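You operate a simulated robot arm through the tools that you are given. There is no shell and no other tool. Be economical: measure what you need, move in short steps, check, and stop when the job is done.

You are at the controls of a simulated two-armed robot. One attempt, no reset.

JOB
Stack the pot labelled "uv glue" from the top of the packing bench on top of the pot labelled "epoxy". Then open the lower drawer of the cleaning bench, take the teal box from the inside of the lower drawer of the cleaning bench and leave it on the cleaning bench top, then shut the drawer. Then open the drawer of the small grey bench. Keep to this order.

The check looks at the end state, three seconds after you hand in, the way a careful person would. Anything else that was tipped, shoved, dropped, spilled or broken makes it a failure.

ROBOT AND FRAMES
Two 7-joint arms with fingered hands on one trunk, on a base that drives. Base frame: it is fixed to the floor where the robot stands at the start and does not move with it; the origin is under the middle of the robot, x ahead of it, y to its left, z up; the surface under the hand at the start is at about z = 0.86. Lengths are in m, angles in degrees, forces in N, time in s.
The left shoulder is at the start at [0.037, 0.092, 1.135], the right one opposite. With the tool pointing down near the work surface each hand reaches from about 0.3 to 0.56 m from the robot's upright axis, wherever it stands, measured 20 degrees to its own side. Places, roughly: cleaning bench top [-1.9, -0.7, 0.9]; drawer of the small grey bench [-5.9, 7.1, 0.7]; lower drawer of the cleaning bench [-2.3, -0.5, 0.5]; teal box [-2.25, -0.5, 0.5]. Payload 2.1 kg a hand.
Tool frame (each hand has its own): the origin (TCP) lies between the finger pads and is the grasp point; the fingertips stand 0.02 m ahead of it; z points along the fingers, y is the line along which they close. Largest opening 0.068 m; the body of the gripper starts 0.023 m behind the TCP. The gripper is a hand of 5 fingers: y runs from the thumb to the fingers, the wrist lies at [-0.01, -0.079, -0.131] in the tool frame.
Orientation is that of the tool frame in the base frame, as a unit quaternion [x, y, z, w]. With the fingers straight down and the wrist toward the robot, the tool's x, y and z point along [0, 1, 0], [1, 0, 0] and [0, 0, -1] of the base frame.

CONTROLS
- The arms move only by the tool drive_tool. It takes "left_deltas", "right_deltas" or both (then of equal length, played together; a hand with none holds still); each is a list of rows, each a list of 6 numbers: the shift along the tool's x, y, z in m, then the turn, a rotation vector about the tool's x, y, z in rad. In form: [[tx, ty, tz, ax, ay, az], ...]. A call has 1 to 10 rows; each row is the pose to reach, as a shift and turn from the pose commanded when the call began, along the tool's axes at that moment. Each row takes 0.2 s and may step no farther than 0.05 m and 8.6 degrees from the row before; otherwise, the whole call is refused. Where a pose cannot be reached the arm comes as near as it can. A force on the tool above 40 N (or 10 N above the force at the start of the call, whichever is more), or a blocked arm, ends the call early, and 0.2 s more pass. In this call time passes only in rows, and 0.2 s behind the last. The reply holds the time, the measured pose of the TCP, the force on the tool along the base axes, the opening and the grip force, in the units named above and with some noise, with the torque about the TCP (base axes, N m) and any sound that the robot's microphone picked up, and new pictures: "show" is both (left out), scene, wrist or none (wrist: the cameras of the hands that moved).
- Cameras (640 x 400 px; columns grow to the right, rows downward): "scene" is now at [0.1256, 0.0029, 1.3026]; the picture's right is [0.04, -1.00, 0.00], its down [-0.42, -0.01, -0.91] and it looks along [0.91, 0.03, -0.42] (base axes); focal length 246 px, centre (320, 200). "left" rides on the left gripper at [-0.054, -0.058, -0.072] in its tool frame; the picture's right is [-0.57, -0.39, 0.73], its down [0.73, -0.64, 0.23] and it looks along [0.38, 0.66, 0.65] (tool axes); focal length 226 px, centre (320, 200). "right" rides on the right gripper at [0.054, -0.058, -0.072] in its tool frame; the picture's right is [-0.57, 0.39, -0.73], its down [-0.73, -0.64, 0.23] and it looks along [-0.38, 0.66, 0.65] (tool axes); focal length 226 px, centre (320, 200). There is no depth. A picture from a camera that has moved, and an enlarged one, comes with that camera's place and axes in the base frame and with its lens.
- raise_lower(by): slides the trunk up (or, below 0, down) by that many m; the arms and the scene camera ride with it, the base frame stays. It gives what a move gives, with no picture.
- steer(legs): drives the robot by 1 to 6 legs, each [ahead, left, turn to the left] in m, m and degrees, along the robot's own axes; the way and the turn of a leg run together, so that a leg with both is an arc; at most 1.5 m and 180 degrees a leg. The arms and the cameras ride along, it lands a little off, and it stops where it bumps. It gives what a move gives, and a new picture of the scene camera.
- curl_fingers(index, middle, ring, little, thumb_bend, thumb_turn, hand): sets how far each is bent, from 0 (flat) to 100 (curled in); at 30 the hand is open as for a grip, at 70 the pads meet at the TCP. One left out holds its place. A second passes; each finger stops where it meets its share of the squeeze, and holds until it gets a number again. It is the only way to open and close the hand. It gives what a move gives, with no picture; readings hold the bend of each and the force on index, middle, ring, little, thumb and palm. thumb_turn goes from beside the hand (0) to across from the fingers (100), as for a grip.
- pan_tilt(pan, tilt): turns the head with the scene camera to pan (to the left, within 86 degrees either way) and tilt (down, from -29 to 69), counted from straight ahead of the robot. It gives what a move gives, and a new picture of the scene camera.
- inspect(camera, box): a new picture of the part [left, top, right, bottom] of that camera's present view, enlarged. The clock stands still meanwhile.
- finish_job(): hands the job in; it is judged then, once.

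Work in short steps. Places have to be worked out from the pictures, the camera data and where the tool is seen: move nearer, look again, correct. Check each grasp and each placing, and mend what went wrong. You have 165 turns and 260 pictures in all, those below and enlarged ones among them. Open the grippers and draw the arms clear of the work before you hand the job in, unless the task says otherwise; then end with one line.

The tools are called after "Request:" as name(argument=value, ...) on one line, values as JSON. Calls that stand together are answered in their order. drive_tool: Moves the arms, as the interface text tells. Its arguments: {"type":"object","properties":{"left_deltas":{"type":"array"},"right_deltas":{"type":"array"},"show":{"type":"string","enum":["both","scene","wrist","none"]}},"required":[]} The other tools are called the same way: raise_lower (by) slides the trunk up or down; curl_fingers (index, middle, ring, little, thumb_bend, thumb_turn, hand) moves the fingers one by one; steer (legs) drives the base; pan_tilt (pan, tilt) turns the head that bears the scene camera; inspect (camera, box) takes an enlarged picture of a part of a camera's view; finish_job () hands the job in.

At the start:

```text
t: 0.0
left_tcp_pos: [0.3889, 0.1244, 1.1928]
left_orientation: [0.707, 0.708, 0.0, -0.001]
left_ft_force: [0.3, -0.5, 0.9]
left_moment: [-0.01, -0.02, 0.01]
left_grip_width: 0.0676
left_grasp_force: 0.1
left_shape: jaw
left_bend: [30.0, 30.0, 30.0, 30.0, 30.0, 98.0]
left_finger forces: [0.0, 0.0, 0.0, 0.1, 0.1, 0.0]
right_tcp_pos: [0.3289, -0.1412, 1.168]
right_orientation: [0.707, 0.707, 0.0, 0.0]
right_ft_force: [-0.4, 0.0, 0.3]
right_moment: [0.01, -0.02, -0.03]
right_grip_width: 0.0676
right_grasp_force: 0.0
right_shape: jaw
right_bend: [30.0, 30.0, 30.0, 30.0, 30.0, 98.0]
right_finger forces: [0.0, 0.0, 0.0, 0.0, 0.0, 0.0]
trunk travel left (down, up): [-0.375, 0.529]
robot x, y, heading: [0.0005, 0.0023, 0.1]
head pan, tilt: [2.0, 24.9]
```

scene: 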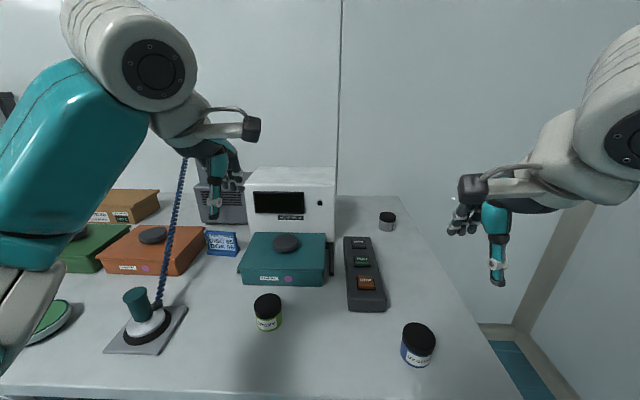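
right: 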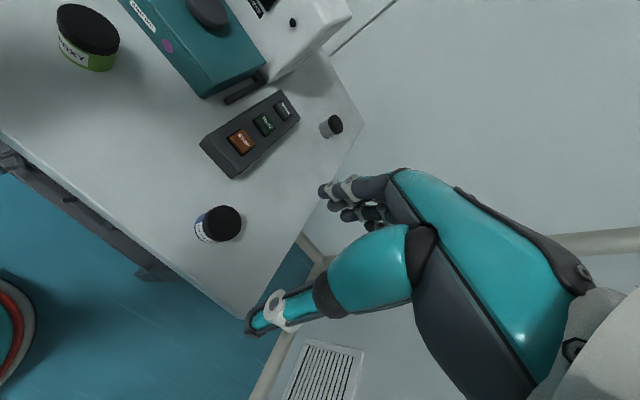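
left: 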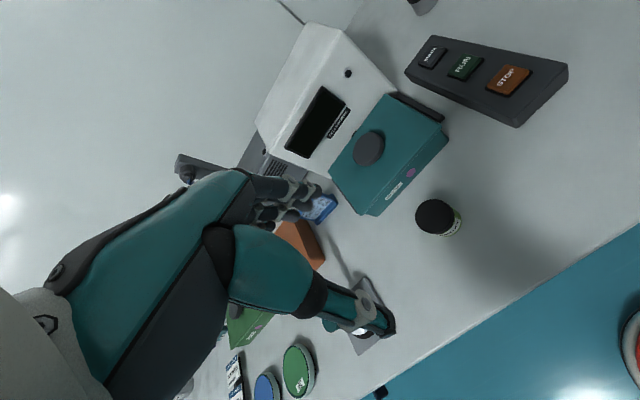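

I'll enlarge the two pots to read the labels.

Request:
inspect(camera="scene", box=[220, 270, 460, 400])

Request:
inspect(camera="scene", box=[340, 190, 440, 250])

```text
2.67 times, centred on (340, 335) of scene
camera zoom: at [0.1256, 0.0029, 1.3026], right [0.04, -1.0, 0.0], down [-0.42, -0.01, -0.91], along [0.91, 0.03, -0.42], focal length 655 px, centre (267, -160)
```

zoom: 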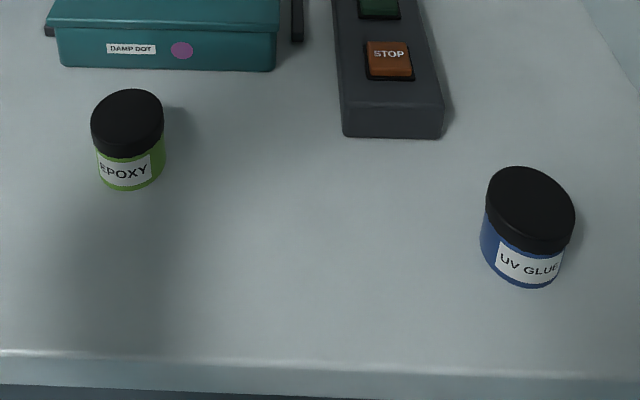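

```text
6.40 times, centred on (390, 220) of scene
camera zoom: at [0.1256, 0.0029, 1.3026], right [0.04, -1.0, 0.0], down [-0.42, -0.01, -0.91], along [0.91, 0.03, -0.42], focal length 1573 px, centre (-128, 72)
```

zoom: 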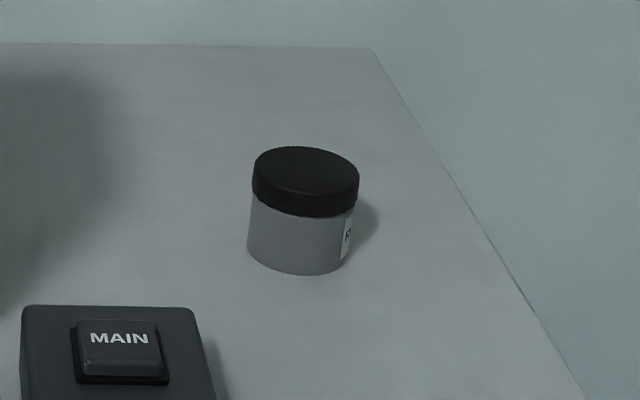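

UV glue pot is at roughly (0.42, -0.158), about 0.056 across and 0.047 tall. Epoxy is at about (0.48, 0.12). I'll bring the right hand above the UV pot.

Request:
drive_tool(right_deltas=[[0, 0.02, 0.035, 0, 0, 0], [-0.005, 0.04, 0.07, 0, 0, 0], [-0.01, 0.06, 0.105, 0, 0, 0], [-0.014, 0.08, 0.14, 0, 0, 0], [-0.017, 0.091, 0.168, 0, 0, 0]], show="both")

```text
t: 1.2
left_tcp_pos: [0.3902, 0.124, 1.1919]
left_orientation: [0.707, 0.707, 0.0, -0.001]
left_ft_force: [-0.4, -0.4, 0.1]
left_moment: [0.02, 0.0, -0.02]
left_grip_width: 0.0678
left_grasp_force: 0.0
left_shape: jaw
left_bend: [30.0, 30.0, 30.0, 30.0, 30.0, 98.0]
left_finger forces: [0.1, 0.0, 0.0, 0.0, 0.0, 0.0]
right_tcp_pos: [0.4205, -0.1592, 1.0002]
right_orientation: [0.707, 0.708, -0.001, 0.0]
right_ft_force: [0.4, 0.3, 0.4]
right_moment: [0.01, 0.04, -0.04]
right_grip_width: 0.0679
right_grasp_force: 0.1
right_shape: jaw
right_bend: [30.0, 30.0, 30.0, 30.0, 30.0, 98.0]
right_finger forces: [0.1, 0.0, 0.1, 0.0, 0.1, 0.0]
trunk travel left (down, up): [-0.375, 0.529]
robot x, y, heading: [0.0029, -0.0017, -0.1]
head pan, tilt: [2.0, 24.9]
camera scene: at [0.1257, 0.0029, 1.3026], right [0.04, -1.0, 0.0], down [-0.42, -0.01, -0.91], along [0.91, 0.03, -0.42], focal length 246 px, centre (320, 200)
camera right: at [0.3615, -0.1038, 1.0735], right [0.39, -0.57, 0.73], down [-0.64, -0.73, -0.23], along [0.66, -0.38, -0.65], focal length 226 px, centre (320, 200)
```

scene: 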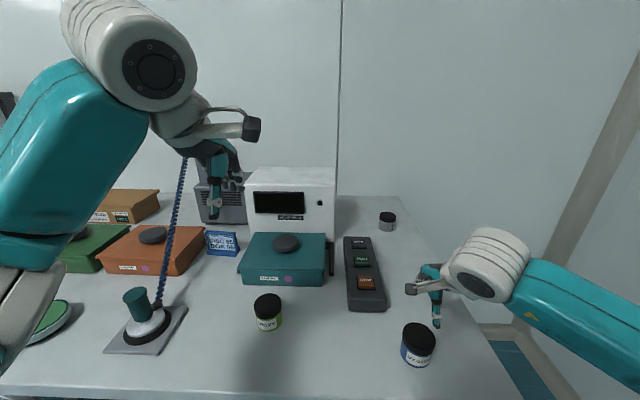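
right: 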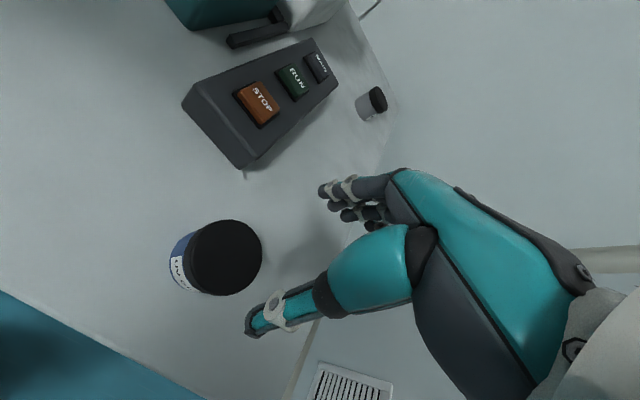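

The wrist view puts the pot at (0.417, -0.158), which agrees with the scene view. I'll come down to just above the cap with a small correction and check.

Request:
drive_tool(right_deltas=[[0.0005, -0.002, 0.03, 0, 0, 0], [0.001, -0.003, 0.06, 0, 0, 0]], show="both")

Request:
inspect(camera="scene", box=[360, 260, 480, 380])

```text
t: 1.8
left_tcp_pos: [0.3896, 0.123, 1.1925]
left_orientation: [0.707, 0.707, 0.0, -0.001]
left_ft_force: [-0.7, 0.2, -0.6]
left_moment: [0.01, -0.04, 0.03]
left_grip_width: 0.0678
left_grasp_force: 0.0
left_shape: jaw
left_bend: [30.0, 30.0, 30.0, 30.0, 30.0, 98.0]
left_finger forces: [0.0, 0.0, 0.0, 0.1, 0.1, 0.1]
right_tcp_pos: [0.417, -0.1582, 0.9409]
right_orientation: [0.707, 0.707, 0.0, 0.0]
right_ft_force: [-0.6, -1.2, -0.3]
right_moment: [0.02, 0.01, -0.01]
right_grip_width: 0.0677
right_grasp_force: 0.0
right_shape: jaw
right_bend: [30.0, 30.0, 30.0, 30.0, 30.0, 98.0]
right_finger forces: [0.0, 0.0, 0.1, 0.0, 0.0, 0.0]
trunk travel left (down, up): [-0.375, 0.529]
robot x, y, heading: [-0.0025, 0.0032, 0.2]
head pan, tilt: [2.0, 24.9]
camera scene: at [0.1257, 0.0029, 1.3026], right [0.04, -1.0, 0.0], down [-0.42, -0.01, -0.91], along [0.91, 0.03, -0.42], focal length 246 px, centre (320, 200)
camera right: at [0.3592, -0.1028, 1.0136], right [0.39, -0.57, 0.73], down [-0.64, -0.73, -0.23], along [0.66, -0.38, -0.65], focal length 226 px, centre (320, 200)
```

scene: 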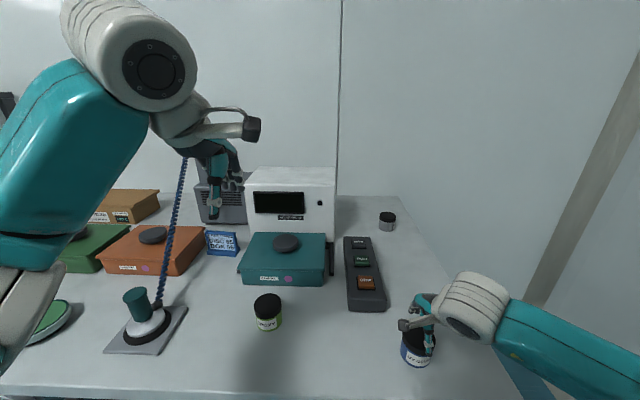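
right: 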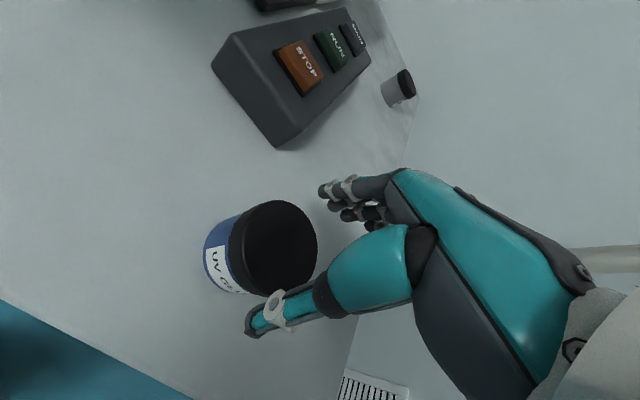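

```text
3.33 times, centred on (420, 320) of scene
camera zoom: at [0.1257, 0.0029, 1.3026], right [0.04, -1.0, 0.0], down [-0.42, -0.01, -0.91], along [0.91, 0.03, -0.42], focal length 819 px, centre (-13, -200)
```

zoom: 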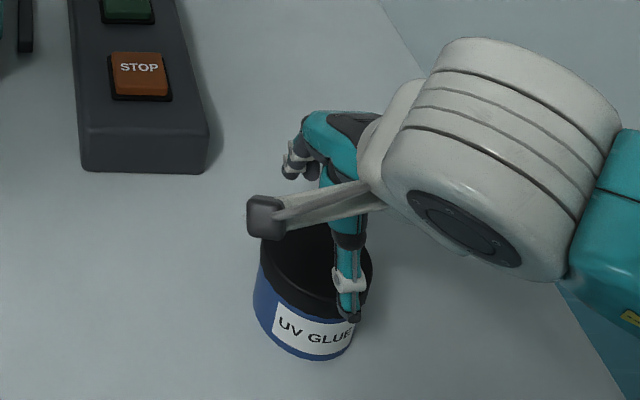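

The pot is at about (0.416, -0.156) and the thumb is in front of it. I'll go down to z≈0.89 around the pot.

Request:
drive_tool(right_deltas=[[0.002, -0.001, 0.02, 0, 0, 0], [0.002, -0.001, 0.04, 0, 0, 0], [0.002, -0.001, 0.05, 0, 0, 0]], show="both")

Request:
inspect(camera="scene", box=[360, 260, 480, 380])

```text
t: 2.6
left_tcp_pos: [0.3881, 0.1244, 1.1934]
left_orientation: [0.708, 0.707, -0.001, 0.001]
left_ft_force: [0.2, -0.2, 0.6]
left_moment: [-0.01, 0.05, -0.02]
left_grip_width: 0.0675
left_grasp_force: 0.0
left_shape: jaw
left_bend: [30.0, 30.0, 30.0, 30.0, 30.0, 98.0]
left_finger forces: [0.0, 0.1, 0.1, 0.0, 0.0, 0.1]
right_tcp_pos: [0.4172, -0.1547, 0.8913]
right_orientation: [0.707, 0.707, 0.002, 0.002]
right_ft_force: [1.8, 0.1, 17.2]
right_moment: [0.05, 0.16, 0.0]
right_grip_width: 0.0681
right_grasp_force: 0.0
right_shape: jaw
right_bend: [28.0, 30.0, 30.0, 30.0, 29.0, 98.0]
right_finger forces: [5.9, 0.1, 0.1, 0.0, 9.8, 0.1]
trunk travel left (down, up): [-0.375, 0.529]
robot x, y, heading: [-0.0055, 0.0006, 0.0]
head pan, tilt: [2.0, 24.9]
camera scene: at [0.1246, 0.0034, 1.303], right [0.04, -1.0, 0.0], down [-0.42, -0.02, -0.91], along [0.91, 0.03, -0.42], focal length 246 px, centre (320, 200)
camera right: at [0.358, -0.0999, 0.9649], right [0.38, -0.57, 0.73], down [-0.64, -0.73, -0.23], along [0.67, -0.38, -0.64], focal length 226 px, centre (320, 200)
```

scene: 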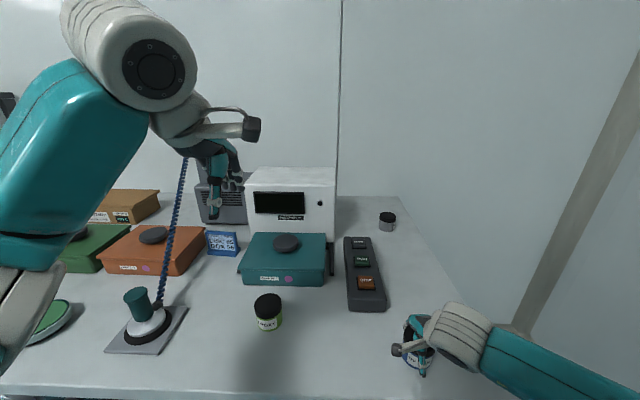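
right: 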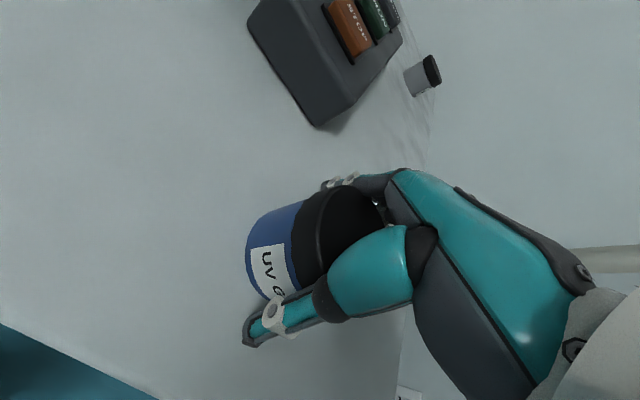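

```text
3.33 times, centred on (420, 320) of scene
camera zoom: at [0.1246, 0.0034, 1.303], right [0.04, -1.0, 0.0], down [-0.42, -0.02, -0.91], along [0.91, 0.03, -0.42], focal length 819 px, centre (-13, -200)
```

zoom: 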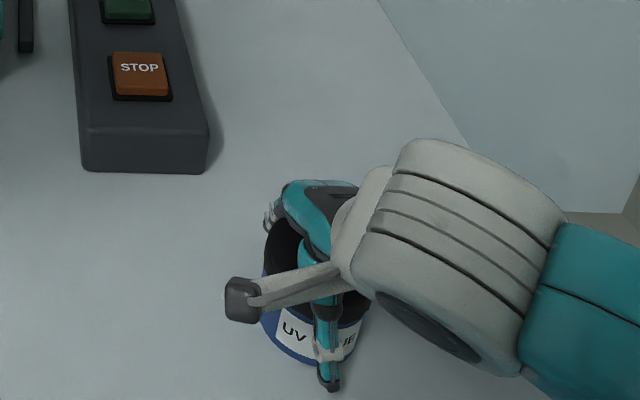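

The index and thumb show upward contact. I'll back up 4 mm and see whether it was the bench surface.

Request:
drive_tool(right_deltas=[[0, 0, -0.005, 0, 0, 0]], show="none")

```text
t: 3.0
left_tcp_pos: [0.3898, 0.1236, 1.1929]
left_orientation: [0.707, 0.707, -0.001, 0.0]
left_ft_force: [0.8, -0.1, -0.4]
left_moment: [-0.02, -0.02, 0.01]
left_grip_width: 0.0677
left_grasp_force: 0.1
left_shape: jaw
left_bend: [30.0, 30.0, 30.0, 30.0, 30.0, 98.0]
left_finger forces: [0.1, 0.0, 0.0, 0.1, 0.0, 0.1]
right_tcp_pos: [0.4163, -0.1549, 0.8923]
right_orientation: [0.707, 0.707, -0.001, -0.001]
right_ft_force: [0.2, 0.6, 1.1]
right_moment: [-0.02, -0.04, 0.02]
right_grip_width: 0.0682
right_grasp_force: 0.1
right_shape: jaw
right_bend: [28.0, 30.0, 30.0, 30.0, 29.0, 98.0]
right_finger forces: [3.1, 0.1, 0.0, 0.0, 2.5, 0.0]
trunk travel left (down, up): [-0.375, 0.529]
robot x, y, heading: [0.0003, 0.0001, -0.1]
head pan, tilt: [2.0, 24.9]
```

The vertical force is gone and the pot sits snugly between the fingers. I'll close the hand on it gently.

Request:
curl_fingers(hand="right", index=50, middle=50, ring=50, little=50, thumb_bend=50)

Request:
inspect(camera="right", box=[200, 130, 440, 370])

```text
t: 4.0
left_tcp_pos: [0.3902, 0.1231, 1.1927]
left_orientation: [0.707, 0.707, 0.0, 0.001]
left_ft_force: [-0.5, -0.4, -0.3]
left_moment: [-0.03, 0.01, -0.01]
left_grip_width: 0.0677
left_grasp_force: 0.0
left_shape: jaw
left_bend: [30.0, 30.0, 30.0, 30.0, 30.0, 98.0]
left_finger forces: [0.0, 0.1, 0.1, 0.0, 0.0, 0.1]
right_tcp_pos: [0.4178, -0.1563, 0.8944]
right_orientation: [0.707, 0.707, 0.0, 0.0]
right_ft_force: [0.2, 0.4, 1.4]
right_moment: [-0.02, -0.13, 0.0]
right_grip_width: 0.052
right_grasp_force: 16.3
right_shape: fingers
right_bend: [34.0, 44.0, 46.0, 50.0, 44.0, 96.0]
right_finger forces: [12.5, 2.6, 1.4, 0.1, 16.5, 0.0]
trunk travel left (down, up): [-0.375, 0.529]
robot x, y, heading: [-0.0019, 0.001, -0.0]
head pan, tilt: [2.0, 24.9]
```

```text
1.67 times, centred on (320, 250) of right
camera zoom: at [0.3585, -0.1005, 0.9683], right [0.39, -0.57, 0.73], down [-0.64, -0.73, -0.23], along [0.66, -0.38, -0.65], focal length 377 px, centre (320, 117)
```

zoom: 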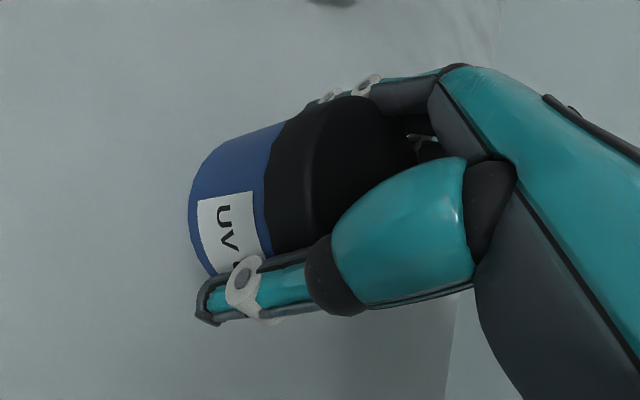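

Thumb 16 N against index, middle and ring, so the grip looks firm. I'll lift a little and check.

Request:
drive_tool(right_deltas=[[0, 0, -0.03, 0, 0, 0], [0, 0, -0.07, 0, 0, 0], [0, 0, -0.1, 0, 0, 0]], show="both")

Request:
inspect(camera="scene", box=[360, 220, 480, 340])

```text
t: 4.8
left_tcp_pos: [0.39, 0.1246, 1.1925]
left_orientation: [0.707, 0.707, 0.0, 0.0]
left_ft_force: [-1.0, 0.1, 0.0]
left_moment: [0.01, 0.0, 0.0]
left_grip_width: 0.0676
left_grasp_force: 0.1
left_shape: jaw
left_bend: [30.0, 30.0, 30.0, 30.0, 30.0, 98.0]
left_finger forces: [0.0, 0.1, 0.0, 0.1, 0.0, 0.0]
right_tcp_pos: [0.4165, -0.1558, 0.9946]
right_orientation: [0.707, 0.708, 0.0, 0.0]
right_ft_force: [0.2, -0.4, -1.5]
right_moment: [-0.01, 0.01, -0.03]
right_grip_width: 0.0505
right_grasp_force: 14.7
right_shape: fingers
right_bend: [36.0, 45.0, 47.0, 50.0, 44.0, 96.0]
right_finger forces: [10.9, 2.3, 1.1, 0.0, 15.4, 0.0]
trunk travel left (down, up): [-0.375, 0.529]
robot x, y, heading: [-0.0031, 0.0027, -0.0]
head pan, tilt: [2.0, 24.9]
camera scene: at [0.1257, 0.0029, 1.3026], right [0.04, -1.0, 0.0], down [-0.42, -0.01, -0.91], along [0.91, 0.03, -0.42], focal length 246 px, centre (320, 200)
camera right: at [0.3584, -0.1004, 1.0679], right [0.39, -0.57, 0.73], down [-0.64, -0.73, -0.23], along [0.66, -0.38, -0.65], focal length 226 px, centre (320, 200)
```

scene: 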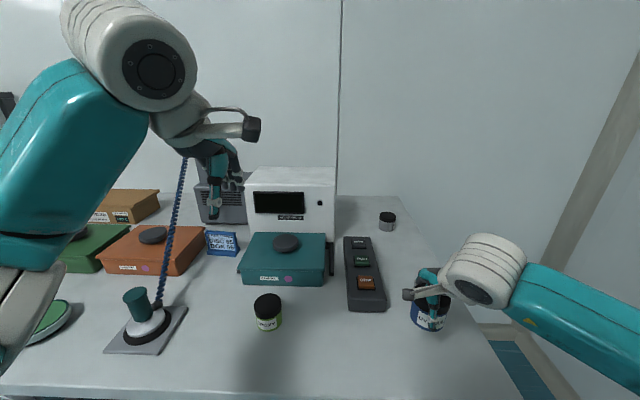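
right: 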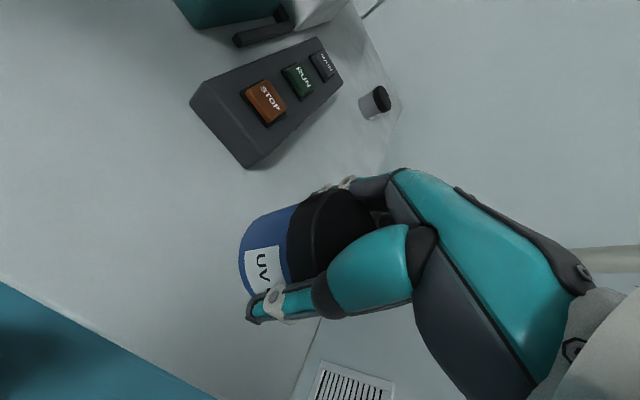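

```text
3.33 times, centred on (420, 280) of scene
camera zoom: at [0.1257, 0.0029, 1.3026], right [0.04, -1.0, 0.0], down [-0.42, -0.01, -0.91], along [0.91, 0.03, -0.42], focal length 819 px, centre (-13, -67)
```

zoom: 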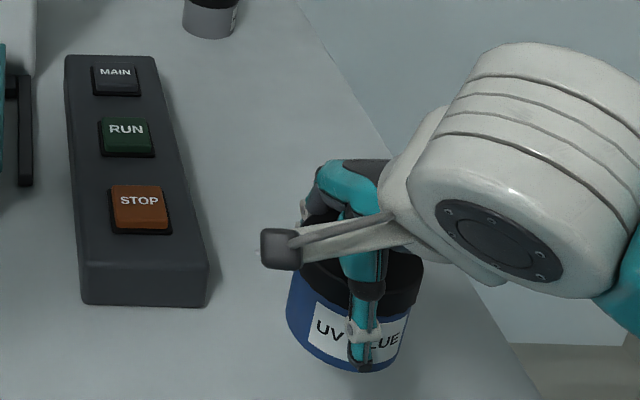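

The pot is held and lifted. Before crossing over I want to see where the cable near the left arm runs, so I'll pan the head left.

Request:
pan_tilt(pan=35, tilt=15)

Request:
inspect(camera="left", box=[220, 180, 420, 400])

```text
t: 5.8
left_tcp_pos: [0.39, 0.1236, 1.1923]
left_orientation: [0.707, 0.707, 0.001, -0.001]
left_ft_force: [-0.8, 0.1, -0.3]
left_moment: [0.01, 0.0, 0.02]
left_grip_width: 0.0677
left_grasp_force: 0.1
left_shape: jaw
left_bend: [30.0, 30.0, 30.0, 30.0, 30.0, 98.0]
left_finger forces: [0.0, 0.0, 0.0, 0.0, 0.0, 0.0]
right_tcp_pos: [0.4162, -0.1549, 0.9932]
right_orientation: [0.707, 0.707, 0.0, 0.0]
right_ft_force: [0.6, -0.4, -0.4]
right_moment: [-0.04, 0.0, 0.0]
right_grip_width: 0.0506
right_grasp_force: 15.2
right_shape: fingers
right_bend: [36.0, 45.0, 47.0, 50.0, 44.0, 96.0]
right_finger forces: [10.9, 2.3, 1.0, 0.0, 15.2, 0.0]
trunk travel left (down, up): [-0.375, 0.529]
robot x, y, heading: [-0.0026, 0.0037, -0.2]
head pan, tilt: [35.0, 15.0]
camera scene: at [0.1102, 0.0532, 1.3187], right [0.57, -0.82, 0.0], down [-0.21, -0.15, -0.97], along [0.79, 0.55, -0.26], focal length 246 px, centre (320, 200)
```

scene: 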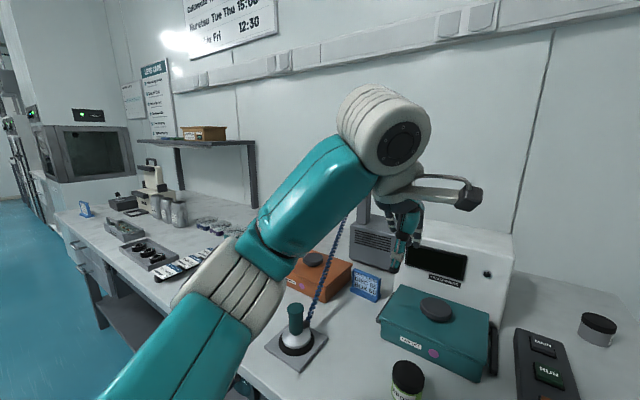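

```text
1.82 times, centred on (320, 290) of left
camera zoom: at [0.334, 0.0697, 1.2639], right [-0.39, -0.57, -0.73], down [-0.64, 0.73, -0.23], along [0.66, 0.38, -0.65], focal length 411 px, centre (320, 36)
```

zoom: 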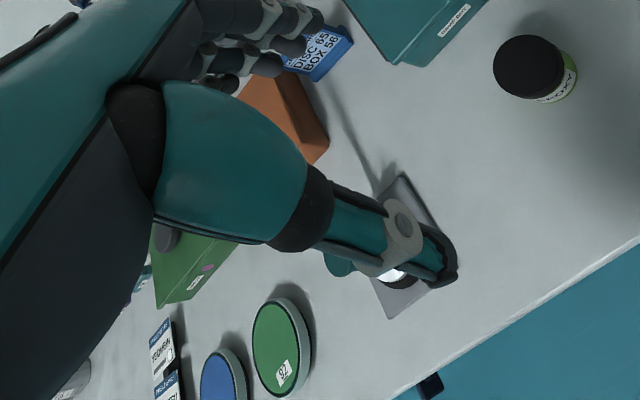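

The cable runs to a stand behind, beyond the left arm. I'll raise the left hand up and back to clear the way, and look at the epoxy pot again.

Request:
drive_tool(left_deltas=[[0, -0.02, -0.04, 0, 0, 0], [0, -0.04, -0.08, 0, 0, 0], [0, -0.06, -0.12, 0, 0, 0], [0, -0.08, -0.16, 0, 0, 0], [0, -0.09, -0.2, 0, 0, 0]], show="none")

Request:
pan_tilt(pan=5, tilt=35)

```text
t: 7.0
left_tcp_pos: [0.2941, 0.1205, 1.3855]
left_orientation: [0.709, 0.706, 0.001, 0.0]
left_ft_force: [-0.1, -0.1, -0.4]
left_moment: [0.0, 0.02, 0.01]
left_grip_width: 0.0678
left_grasp_force: 0.1
left_shape: jaw
left_bend: [30.0, 30.0, 30.0, 30.0, 30.0, 98.0]
left_finger forces: [0.0, 0.0, 0.0, 0.1, 0.0, 0.1]
left hand out of reach, approached as far as the arm can: row 5
right_tcp_pos: [0.4183, -0.156, 0.9943]
right_orientation: [0.707, 0.707, 0.0, 0.0]
right_ft_force: [0.4, -0.4, -0.1]
right_moment: [0.0, 0.0, -0.02]
right_grip_width: 0.0508
right_grasp_force: 14.8
right_shape: fingers
right_bend: [36.0, 45.0, 47.0, 50.0, 45.0, 96.0]
right_finger forces: [10.9, 2.4, 1.1, 0.0, 15.2, 0.1]
trunk travel left (down, up): [-0.375, 0.529]
robot x, y, heading: [-0.0001, -0.0031, 0.0]
head pan, tilt: [35.0, 15.0]
```

```text
t: 7.9
left_tcp_pos: [0.2958, 0.1203, 1.3844]
left_orientation: [0.707, 0.707, 0.0, -0.001]
left_ft_force: [0.6, -0.6, -0.8]
left_moment: [0.0, 0.02, 0.02]
left_grip_width: 0.0677
left_grasp_force: 0.0
left_shape: jaw
left_bend: [30.0, 30.0, 30.0, 30.0, 30.0, 98.0]
left_finger forces: [0.0, 0.0, 0.1, 0.1, 0.0, 0.1]
right_tcp_pos: [0.4156, -0.1555, 0.9947]
right_orientation: [0.707, 0.707, 0.0, 0.0]
right_ft_force: [0.1, 0.2, -0.7]
right_moment: [-0.02, 0.0, 0.01]
right_grip_width: 0.0506
right_grasp_force: 14.5
right_shape: fingers
right_bend: [36.0, 45.0, 47.0, 50.0, 45.0, 96.0]
right_finger forces: [10.9, 2.3, 1.1, 0.0, 15.2, 0.0]
trunk travel left (down, up): [-0.375, 0.529]
robot x, y, heading: [-0.0023, 0.0003, -0.1]
head pan, tilt: [5.0, 35.0]
camera scene: at [0.1212, 0.0074, 1.2868], right [0.09, -1.0, 0.0], down [-0.57, -0.05, -0.82], along [0.82, 0.07, -0.57], focal length 246 px, centre (320, 200)
```

scene: 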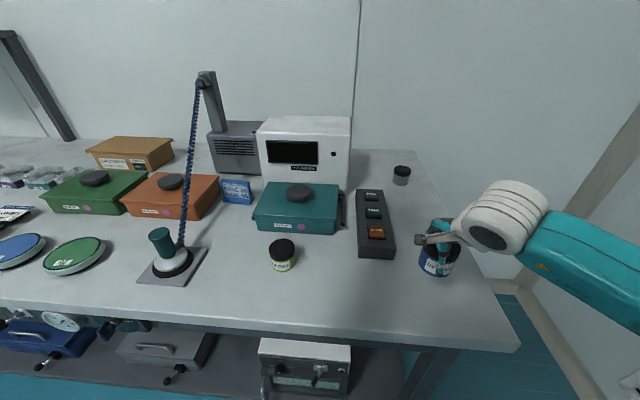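

The view is clear. I'll zoom in on both pots for accurate positions.

Request:
inspect(camera="scene", box=[260, 225, 310, 275])

Request:
inspect(camera="scene", box=[400, 210, 470, 280])

```text
8.00 times, centred on (285, 250) of scene
camera zoom: at [0.1212, 0.0074, 1.2868], right [0.09, -1.0, 0.0], down [-0.57, -0.05, -0.82], along [0.82, 0.07, -0.57], focal length 1966 px, centre (600, -200)
```

zoom: 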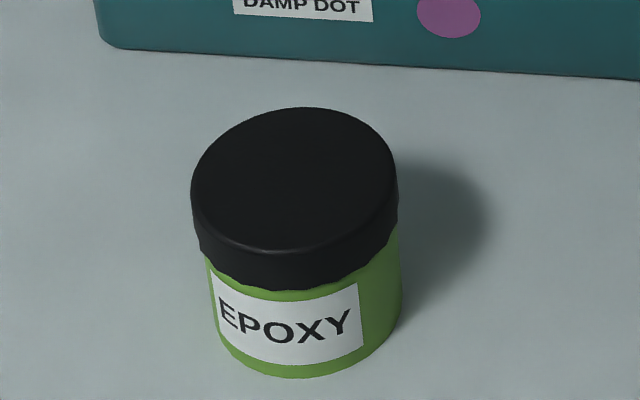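

```text
5.71 times, centred on (435, 245) of scene
camera zoom: at [0.1212, 0.0074, 1.2868], right [0.09, -1.0, 0.0], down [-0.57, -0.05, -0.82], along [0.82, 0.07, -0.57], focal length 1404 px, centre (-337, -57)
```

zoom: 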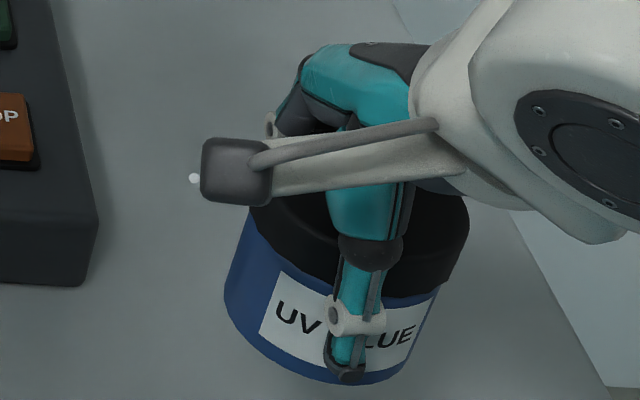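

Epoxy centre is at about (0.483, 0.119) with its top at about 0.908. I'll carry the UV pot across at height and hover above it.

Request:
drive_tool(right_deltas=[[0.04, 0.01, -0.015, 0, 0, 0], [0.08, 0.02, -0.02, 0, 0, 0], [0.12, 0.03, -0.02, 0, 0, 0], [0.16, 0.04, -0.02, 0, 0, 0], [0.2, 0.05, -0.02, 0, 0, 0], [0.24, 0.06, -0.02, 0, 0, 0], [0.277, 0.067, -0.015, 0, 0, 0]], show="both")

Request:
inspect(camera="scene", box=[230, 190, 330, 290])

```text
t: 9.5
left_tcp_pos: [0.2962, 0.1221, 1.3836]
left_orientation: [0.708, 0.706, 0.0, 0.0]
left_ft_force: [0.4, -0.2, -0.4]
left_moment: [0.0, -0.01, 0.0]
left_grip_width: 0.0677
left_grasp_force: 0.0
left_shape: jaw
left_bend: [30.0, 30.0, 30.0, 30.0, 30.0, 98.0]
left_finger forces: [0.0, 0.0, 0.1, 0.1, 0.0, 0.0]
right_tcp_pos: [0.4748, 0.075, 1.0163]
right_orientation: [0.706, 0.708, 0.0, 0.0]
right_ft_force: [0.1, -0.3, -0.8]
right_moment: [-0.03, 0.01, -0.01]
right_grip_width: 0.0493
right_grasp_force: 13.3
right_shape: fingers
right_bend: [37.0, 46.0, 48.0, 50.0, 45.0, 96.0]
right_finger forces: [9.7, 2.2, 1.0, 0.0, 13.5, 0.0]
right hand out of reach, approached as far as the arm can: row 6, 7
trunk travel left (down, up): [-0.375, 0.529]
robot x, y, heading: [0.0032, 0.004, 0.0]
head pan, tilt: [5.0, 35.0]
camera scene: at [0.1212, 0.0079, 1.2867], right [0.09, -1.0, 0.0], down [-0.57, -0.05, -0.82], along [0.82, 0.07, -0.57], focal length 246 px, centre (320, 200)
camera right: at [0.4161, 0.1307, 1.0888], right [0.39, -0.57, 0.73], down [-0.64, -0.73, -0.23], along [0.66, -0.38, -0.65], focal length 226 px, centre (320, 200)
```

scene: 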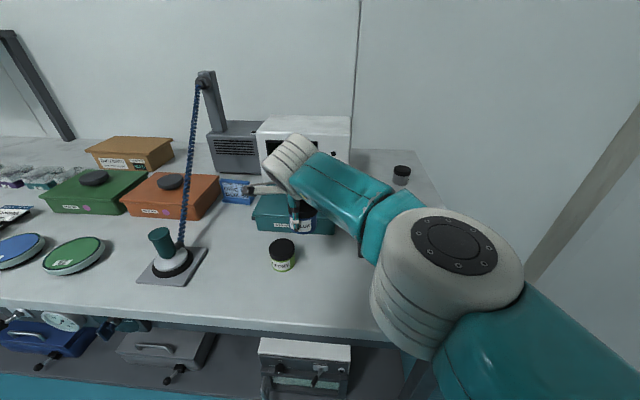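
right: 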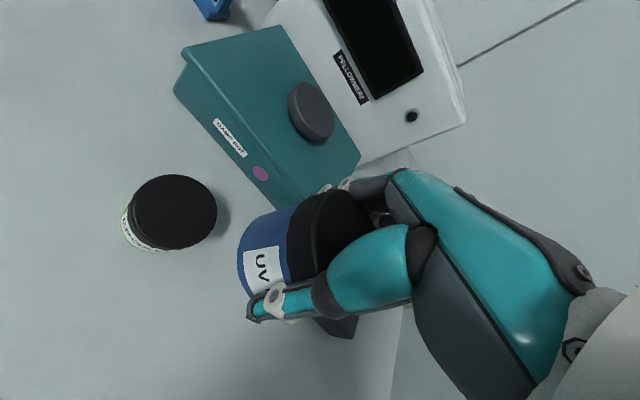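

```text
4.00 times, centred on (280, 240) of scene
camera zoom: at [0.1212, 0.0079, 1.2867], right [0.09, -1.0, 0.0], down [-0.57, -0.05, -0.82], along [0.82, 0.07, -0.57], focal length 983 px, centre (480, 40)
```

zoom: 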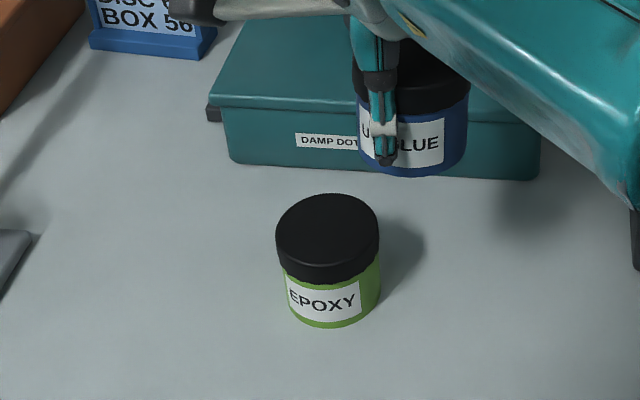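

That spot is just past the right arm's reach. I'll bring the hand back right 0.09 m, then drive the base 0.14 m left.

Request:
drive_tool(right_deltas=[[-0.045, -0.005, 0, 0, 0, 0], [-0.09, -0.01, 0, 0, 0, 0]], show="none")

Request:
steer(legs=[[0, 0.14, 0]])

```text
t: 10.1
left_tcp_pos: [0.2954, 0.1208, 1.3854]
left_orientation: [0.707, 0.707, 0.001, 0.0]
left_ft_force: [1.0, -0.1, -0.3]
left_moment: [0.01, 0.01, 0.03]
left_grip_width: 0.0678
left_grasp_force: 0.1
left_shape: jaw
left_bend: [30.0, 30.0, 30.0, 30.0, 30.0, 98.0]
left_finger forces: [0.1, 0.1, 0.1, 0.0, 0.0, 0.0]
right_tcp_pos: [0.4662, -0.0164, 1.0157]
right_orientation: [0.708, 0.706, -0.001, -0.001]
right_ft_force: [-0.3, 0.2, -0.6]
right_moment: [0.03, 0.01, 0.02]
right_grip_width: 0.0489
right_grasp_force: 13.0
right_shape: fingers
right_bend: [37.0, 46.0, 48.0, 50.0, 45.0, 96.0]
right_finger forces: [9.3, 2.1, 1.0, 0.1, 13.0, 0.0]
trunk travel left (down, up): [-0.375, 0.529]
robot x, y, heading: [-0.0044, -0.0034, 0.1]
head pan, tilt: [5.0, 35.0]
```

```text
t: 11.4
left_tcp_pos: [0.2958, 0.2595, 1.3861]
left_orientation: [0.707, 0.707, -0.001, 0.0]
left_ft_force: [0.4, 1.6, -0.3]
left_moment: [0.0, 0.01, -0.01]
left_grip_width: 0.0679
left_grasp_force: 0.1
left_shape: jaw
left_bend: [30.0, 30.0, 30.0, 30.0, 30.0, 98.0]
left_finger forces: [0.0, 0.1, 0.0, 0.1, 0.1, 0.1]
right_tcp_pos: [0.4652, 0.1219, 1.0166]
right_orientation: [0.707, 0.707, 0.0, 0.0]
right_ft_force: [0.1, -0.5, -0.7]
right_moment: [0.02, 0.02, 0.0]
right_grip_width: 0.0488
right_grasp_force: 12.4
right_shape: fingers
right_bend: [37.0, 46.0, 48.0, 50.0, 45.0, 96.0]
right_finger forces: [9.4, 2.1, 1.0, 0.0, 12.9, 0.1]
trunk travel left (down, up): [-0.375, 0.529]
robot x, y, heading: [0.0046, 0.1357, -0.2]
head pan, tilt: [5.0, 35.0]
camera scene: at [0.1213, 0.1459, 1.2867], right [0.09, -1.0, 0.0], down [-0.57, -0.05, -0.82], along [0.82, 0.07, -0.57], focal length 246 px, centre (320, 200)
```

scene: 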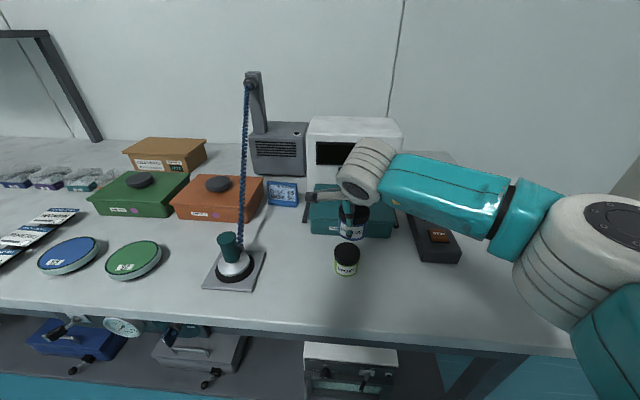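

The UV pot is now nearly above the epoxy. I'll zoom in for alignment.

Request:
inspect(camera="scene", box=[305, 195, 385, 285])

Request:
inspect(camera="right", box=[160, 130, 420, 370])

```text
4.44 times, centred on (345, 240) of scene
camera zoom: at [0.1213, 0.1459, 1.2867], right [0.09, -1.0, 0.0], down [-0.57, -0.05, -0.82], along [0.82, 0.07, -0.57], focal length 1092 px, centre (209, 22)
```

zoom: 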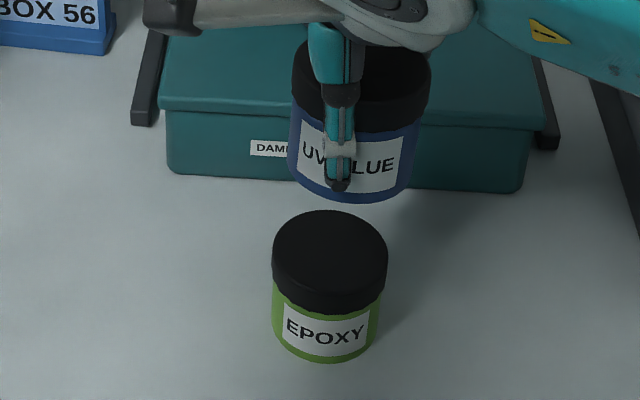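

```text
1.67 times, centred on (290, 250) of right
camera zoom: at [0.4073, 0.1773, 1.0893], right [0.39, -0.57, 0.73], down [-0.64, -0.73, -0.23], along [0.66, -0.38, -0.65], focal length 377 px, centre (370, 117)
```

zoom: 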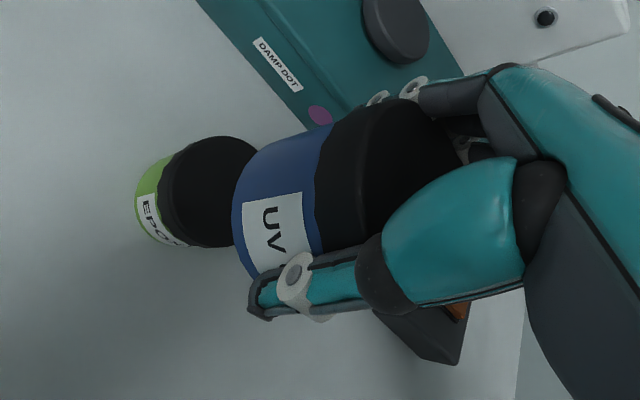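

I judge the UV pot at (0.467, 0.117) and the epoxy at (0.484, 0.120). I'll shift by (+0.017, +0.003) and lower to about 1.5 cm above the cap.

Request:
drive_tool(right_deltas=[[0.003, 0.017, 0.0, 0, 0, 0], [0.003, 0.017, 0.03, 0, 0, 0], [0.003, 0.017, 0.058, 0, 0, 0]], show="none")

Request:
inspect(camera="scene", box=[305, 195, 385, 285])

Request:
inspect(camera="right", box=[160, 130, 420, 370])

```text
t: 12.2
left_tcp_pos: [0.2955, 0.2589, 1.3861]
left_orientation: [0.706, 0.708, 0.0, 0.0]
left_ft_force: [0.1, -0.3, 0.0]
left_moment: [0.0, 0.0, 0.0]
left_grip_width: 0.0679
left_grasp_force: 0.1
left_shape: jaw
left_bend: [30.0, 30.0, 30.0, 30.0, 30.0, 98.0]
left_finger forces: [0.0, 0.1, 0.0, 0.1, 0.1, 0.0]
right_tcp_pos: [0.4823, 0.1239, 0.9575]
right_orientation: [0.707, 0.707, 0.001, 0.0]
right_ft_force: [0.3, 0.7, -0.3]
right_moment: [0.01, 0.0, -0.02]
right_grip_width: 0.0484
right_grasp_force: 12.6
right_shape: fingers
right_bend: [37.0, 46.0, 48.0, 50.0, 45.0, 96.0]
right_finger forces: [9.4, 2.2, 1.0, 0.1, 12.8, 0.1]
trunk travel left (down, up): [-0.375, 0.529]
robot x, y, heading: [-0.0015, 0.14, -0.1]
head pan, tilt: [5.0, 35.0]
```

```text
4.44 times, centred on (345, 240) of scene
camera zoom: at [0.1214, 0.1455, 1.2867], right [0.09, -1.0, 0.0], down [-0.57, -0.05, -0.82], along [0.82, 0.07, -0.57], focal length 1092 px, centre (209, 22)
```

zoom: 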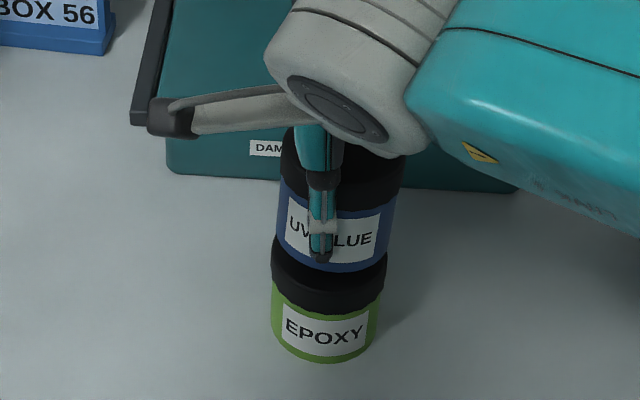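

```text
1.67 times, centred on (290, 250) of right
camera zoom: at [0.4246, 0.1797, 1.0309], right [0.39, -0.57, 0.73], down [-0.64, -0.73, -0.23], along [0.66, -0.38, -0.65], focal length 377 px, centre (370, 117)
```

zoom: 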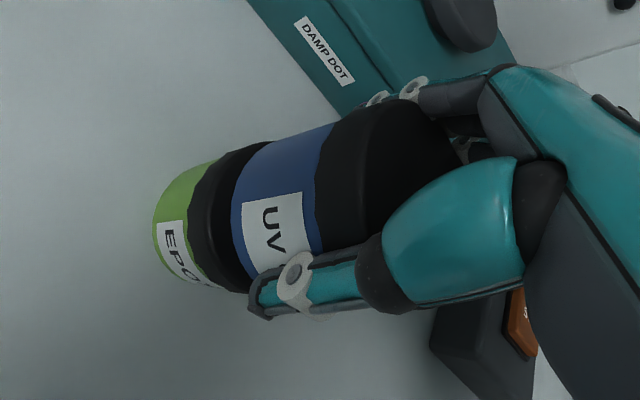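

Lateral and depth alignment both look good. I'll lower slowly to contact.

Request:
drive_tool(right_deltas=[[0, 0, 0.007, 0, 0, 0], [0, 0, 0.012, 0, 0, 0], [0, 0, 0.015, 0, 0, 0]], show="none")

Request:
inspect(camera="scene", box=[305, 195, 385, 285])

Request:
inspect(camera="right", box=[160, 130, 420, 370])

```text
t: 13.1
left_tcp_pos: [0.294, 0.259, 1.3859]
left_orientation: [0.707, 0.707, 0.0, 0.001]
left_ft_force: [-0.1, 0.2, 0.8]
left_moment: [-0.02, -0.02, -0.02]
left_grip_width: 0.0675
left_grasp_force: 0.1
left_shape: jaw
left_bend: [30.0, 30.0, 30.0, 30.0, 30.0, 98.0]
left_finger forces: [0.0, 0.0, 0.1, 0.0, 0.1, 0.0]
right_tcp_pos: [0.4829, 0.1254, 0.9453]
right_orientation: [0.707, 0.707, 0.001, 0.001]
right_ft_force: [-0.5, 2.6, 16.3]
right_moment: [-0.06, -0.34, 0.04]
right_grip_width: 0.0492
right_grasp_force: 17.7
right_shape: fingers
right_bend: [37.0, 45.0, 47.0, 50.0, 45.0, 96.0]
right_finger forces: [13.6, 2.8, 1.8, 0.1, 16.5, 0.1]
trunk travel left (down, up): [-0.375, 0.529]
robot x, y, heading: [0.003, 0.1373, -0.0]
head pan, tilt: [5.0, 35.0]
```

```text
4.44 times, centred on (345, 240) of scene
camera zoom: at [0.1198, 0.1458, 1.2871], right [0.09, -1.0, 0.0], down [-0.57, -0.05, -0.82], along [0.82, 0.07, -0.57], focal length 1092 px, centre (209, 22)
```

zoom: 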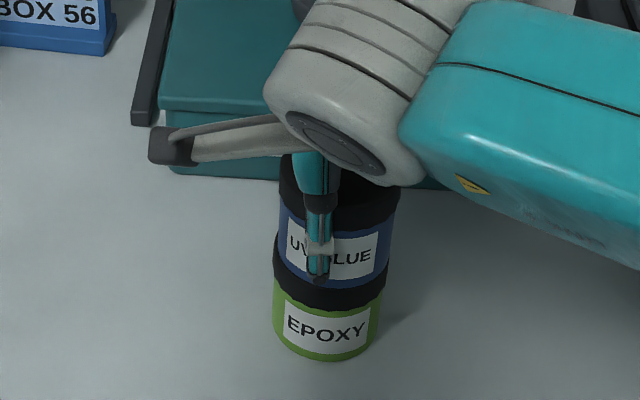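

```text
1.67 times, centred on (290, 250) of right
camera zoom: at [0.4236, 0.1803, 1.0182], right [0.39, -0.57, 0.73], down [-0.64, -0.73, -0.23], along [0.67, -0.38, -0.64], focal length 377 px, centre (370, 117)
```

zoom: 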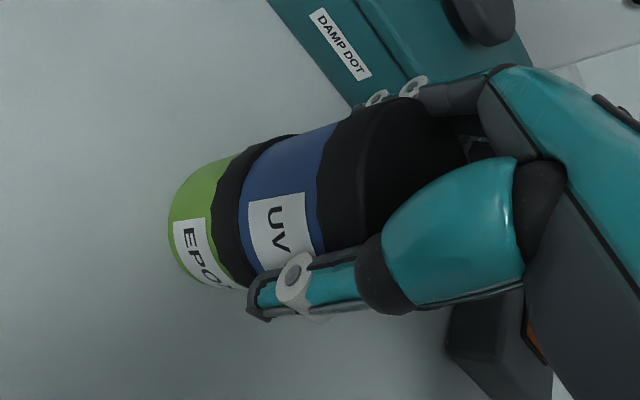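

The pot rests on the epoxy. I'll relieve the pressure slightly, then open.

Request:
drive_tool(right_deltas=[[0, 0, -0.002, 0, 0, 0]], show="none")

Request:
curl_fingers(hand="right", index=30, middle=30, ring=30, little=30, thumb_bend=32)

Request:
inspect(camera="scene", box=[305, 195, 385, 285])

Request:
inspect(camera="right", box=[160, 130, 420, 370])

```text
t: 13.4
left_tcp_pos: [0.2939, 0.2586, 1.3848]
left_orientation: [0.707, 0.707, 0.0, 0.0]
left_ft_force: [-0.2, 1.0, 0.7]
left_moment: [0.02, -0.01, -0.01]
left_grip_width: 0.0677
left_grasp_force: 0.1
left_shape: jaw
left_bend: [30.0, 30.0, 30.0, 30.0, 30.0, 98.0]
left_finger forces: [0.1, 0.0, 0.0, 0.0, 0.0, 0.1]
right_tcp_pos: [0.4822, 0.1262, 0.9455]
right_orientation: [0.707, 0.707, 0.0, 0.0]
right_ft_force: [0.2, 1.2, 9.7]
right_moment: [-0.03, -0.23, 0.04]
right_grip_width: 0.049
right_grasp_force: 15.0
right_shape: fingers
right_bend: [37.0, 45.0, 47.0, 50.0, 45.0, 96.0]
right_finger forces: [12.2, 2.5, 1.7, 0.0, 14.6, 0.1]
trunk travel left (down, up): [-0.375, 0.529]
robot x, y, heading: [0.0037, 0.1367, 0.1]
head pan, tilt: [5.0, 35.0]
```

```text
t: 14.4
left_tcp_pos: [0.2955, 0.2593, 1.3838]
left_orientation: [0.707, 0.707, 0.0, 0.0]
left_ft_force: [-0.4, -0.6, 0.3]
left_moment: [-0.01, -0.01, -0.01]
left_grip_width: 0.0677
left_grasp_force: 0.0
left_shape: jaw
left_bend: [30.0, 30.0, 30.0, 30.0, 30.0, 98.0]
left_finger forces: [0.1, 0.0, 0.1, 0.0, 0.0, 0.0]
right_tcp_pos: [0.4823, 0.1252, 0.9449]
right_orientation: [0.707, 0.707, 0.0, 0.001]
right_ft_force: [-0.2, 1.1, 0.5]
right_moment: [-0.02, -0.02, -0.01]
right_grip_width: 0.0638
right_grasp_force: 1.9
right_shape: fingers
right_bend: [29.0, 30.0, 30.0, 30.0, 31.0, 97.0]
right_finger forces: [1.6, 0.0, 0.0, 0.0, 1.7, 0.0]
trunk travel left (down, up): [-0.375, 0.529]
robot x, y, heading: [0.0013, 0.1406, -0.1]
head pan, tilt: [5.0, 35.0]
```

```text
4.44 times, centred on (345, 240) of scene
camera zoom: at [0.1211, 0.1455, 1.2867], right [0.09, -1.0, 0.0], down [-0.57, -0.05, -0.82], along [0.82, 0.07, -0.57], focal length 1092 px, centre (209, 22)
```

zoom: 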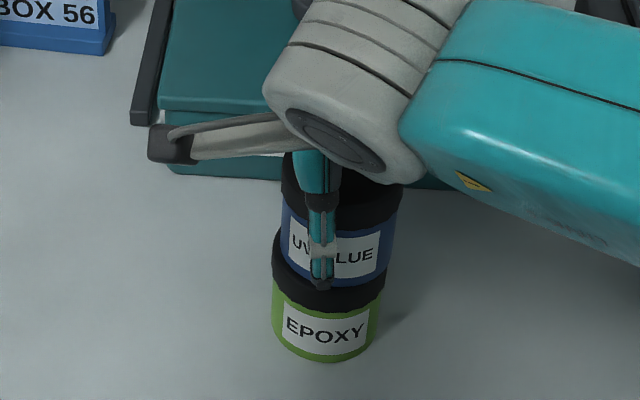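

```text
1.67 times, centred on (290, 250) of right
camera zoom: at [0.4241, 0.1801, 1.0188], right [0.39, -0.57, 0.73], down [-0.64, -0.73, -0.23], along [0.66, -0.38, -0.65], focal length 377 px, centre (370, 117)
```

zoom: 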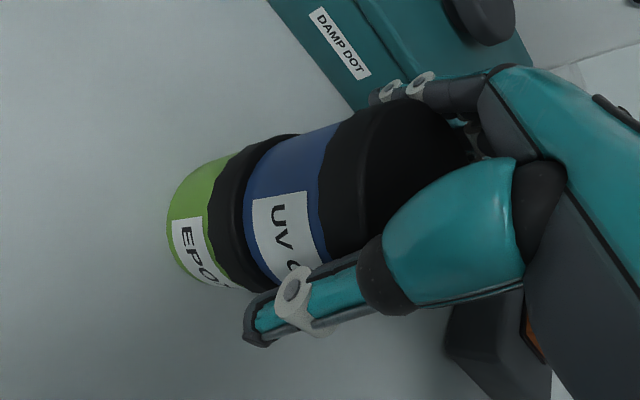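

It still touches lightly, so I'll open wider to free the pot.

Request:
curl_fingers(hand="right", index=20, middle=20, ring=20, little=20, thumb_bend=22)

Request:
inspect(camera="right", box=[160, 130, 420, 370])

```text
t: 15.4
left_tcp_pos: [0.2949, 0.2591, 1.3853]
left_orientation: [0.707, 0.707, 0.0, 0.0]
left_ft_force: [0.6, 0.2, -0.5]
left_moment: [-0.02, 0.0, 0.0]
left_grip_width: 0.0677
left_grasp_force: 0.0
left_shape: jaw
left_bend: [30.0, 30.0, 30.0, 30.0, 30.0, 98.0]
left_finger forces: [0.1, 0.1, 0.0, 0.0, 0.0, 0.0]
right_tcp_pos: [0.4818, 0.1249, 0.9455]
right_orientation: [0.707, 0.707, 0.0, 0.0]
right_ft_force: [0.6, 0.3, -0.1]
right_moment: [0.0, -0.03, -0.01]
right_grip_width: 0.0759
right_grasp_force: 0.0
right_shape: fingers
right_bend: [20.0, 20.0, 20.0, 20.0, 22.0, 98.0]
right_finger forces: [0.1, 0.0, 0.0, 0.0, 0.0, 0.0]
trunk travel left (down, up): [-0.375, 0.529]
robot x, y, heading: [0.0013, 0.1358, 0.1]
head pan, tilt: [5.0, 35.0]
```

```text
1.67 times, centred on (290, 250) of right
camera zoom: at [0.4242, 0.1801, 1.0189], right [0.39, -0.57, 0.73], down [-0.64, -0.73, -0.23], along [0.66, -0.38, -0.65], focal length 377 px, centre (370, 117)
```

zoom: 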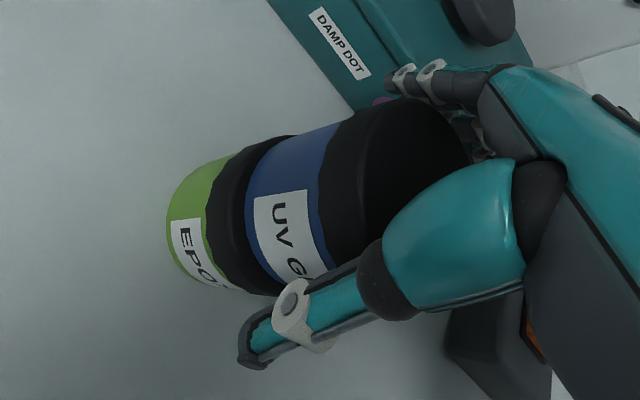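

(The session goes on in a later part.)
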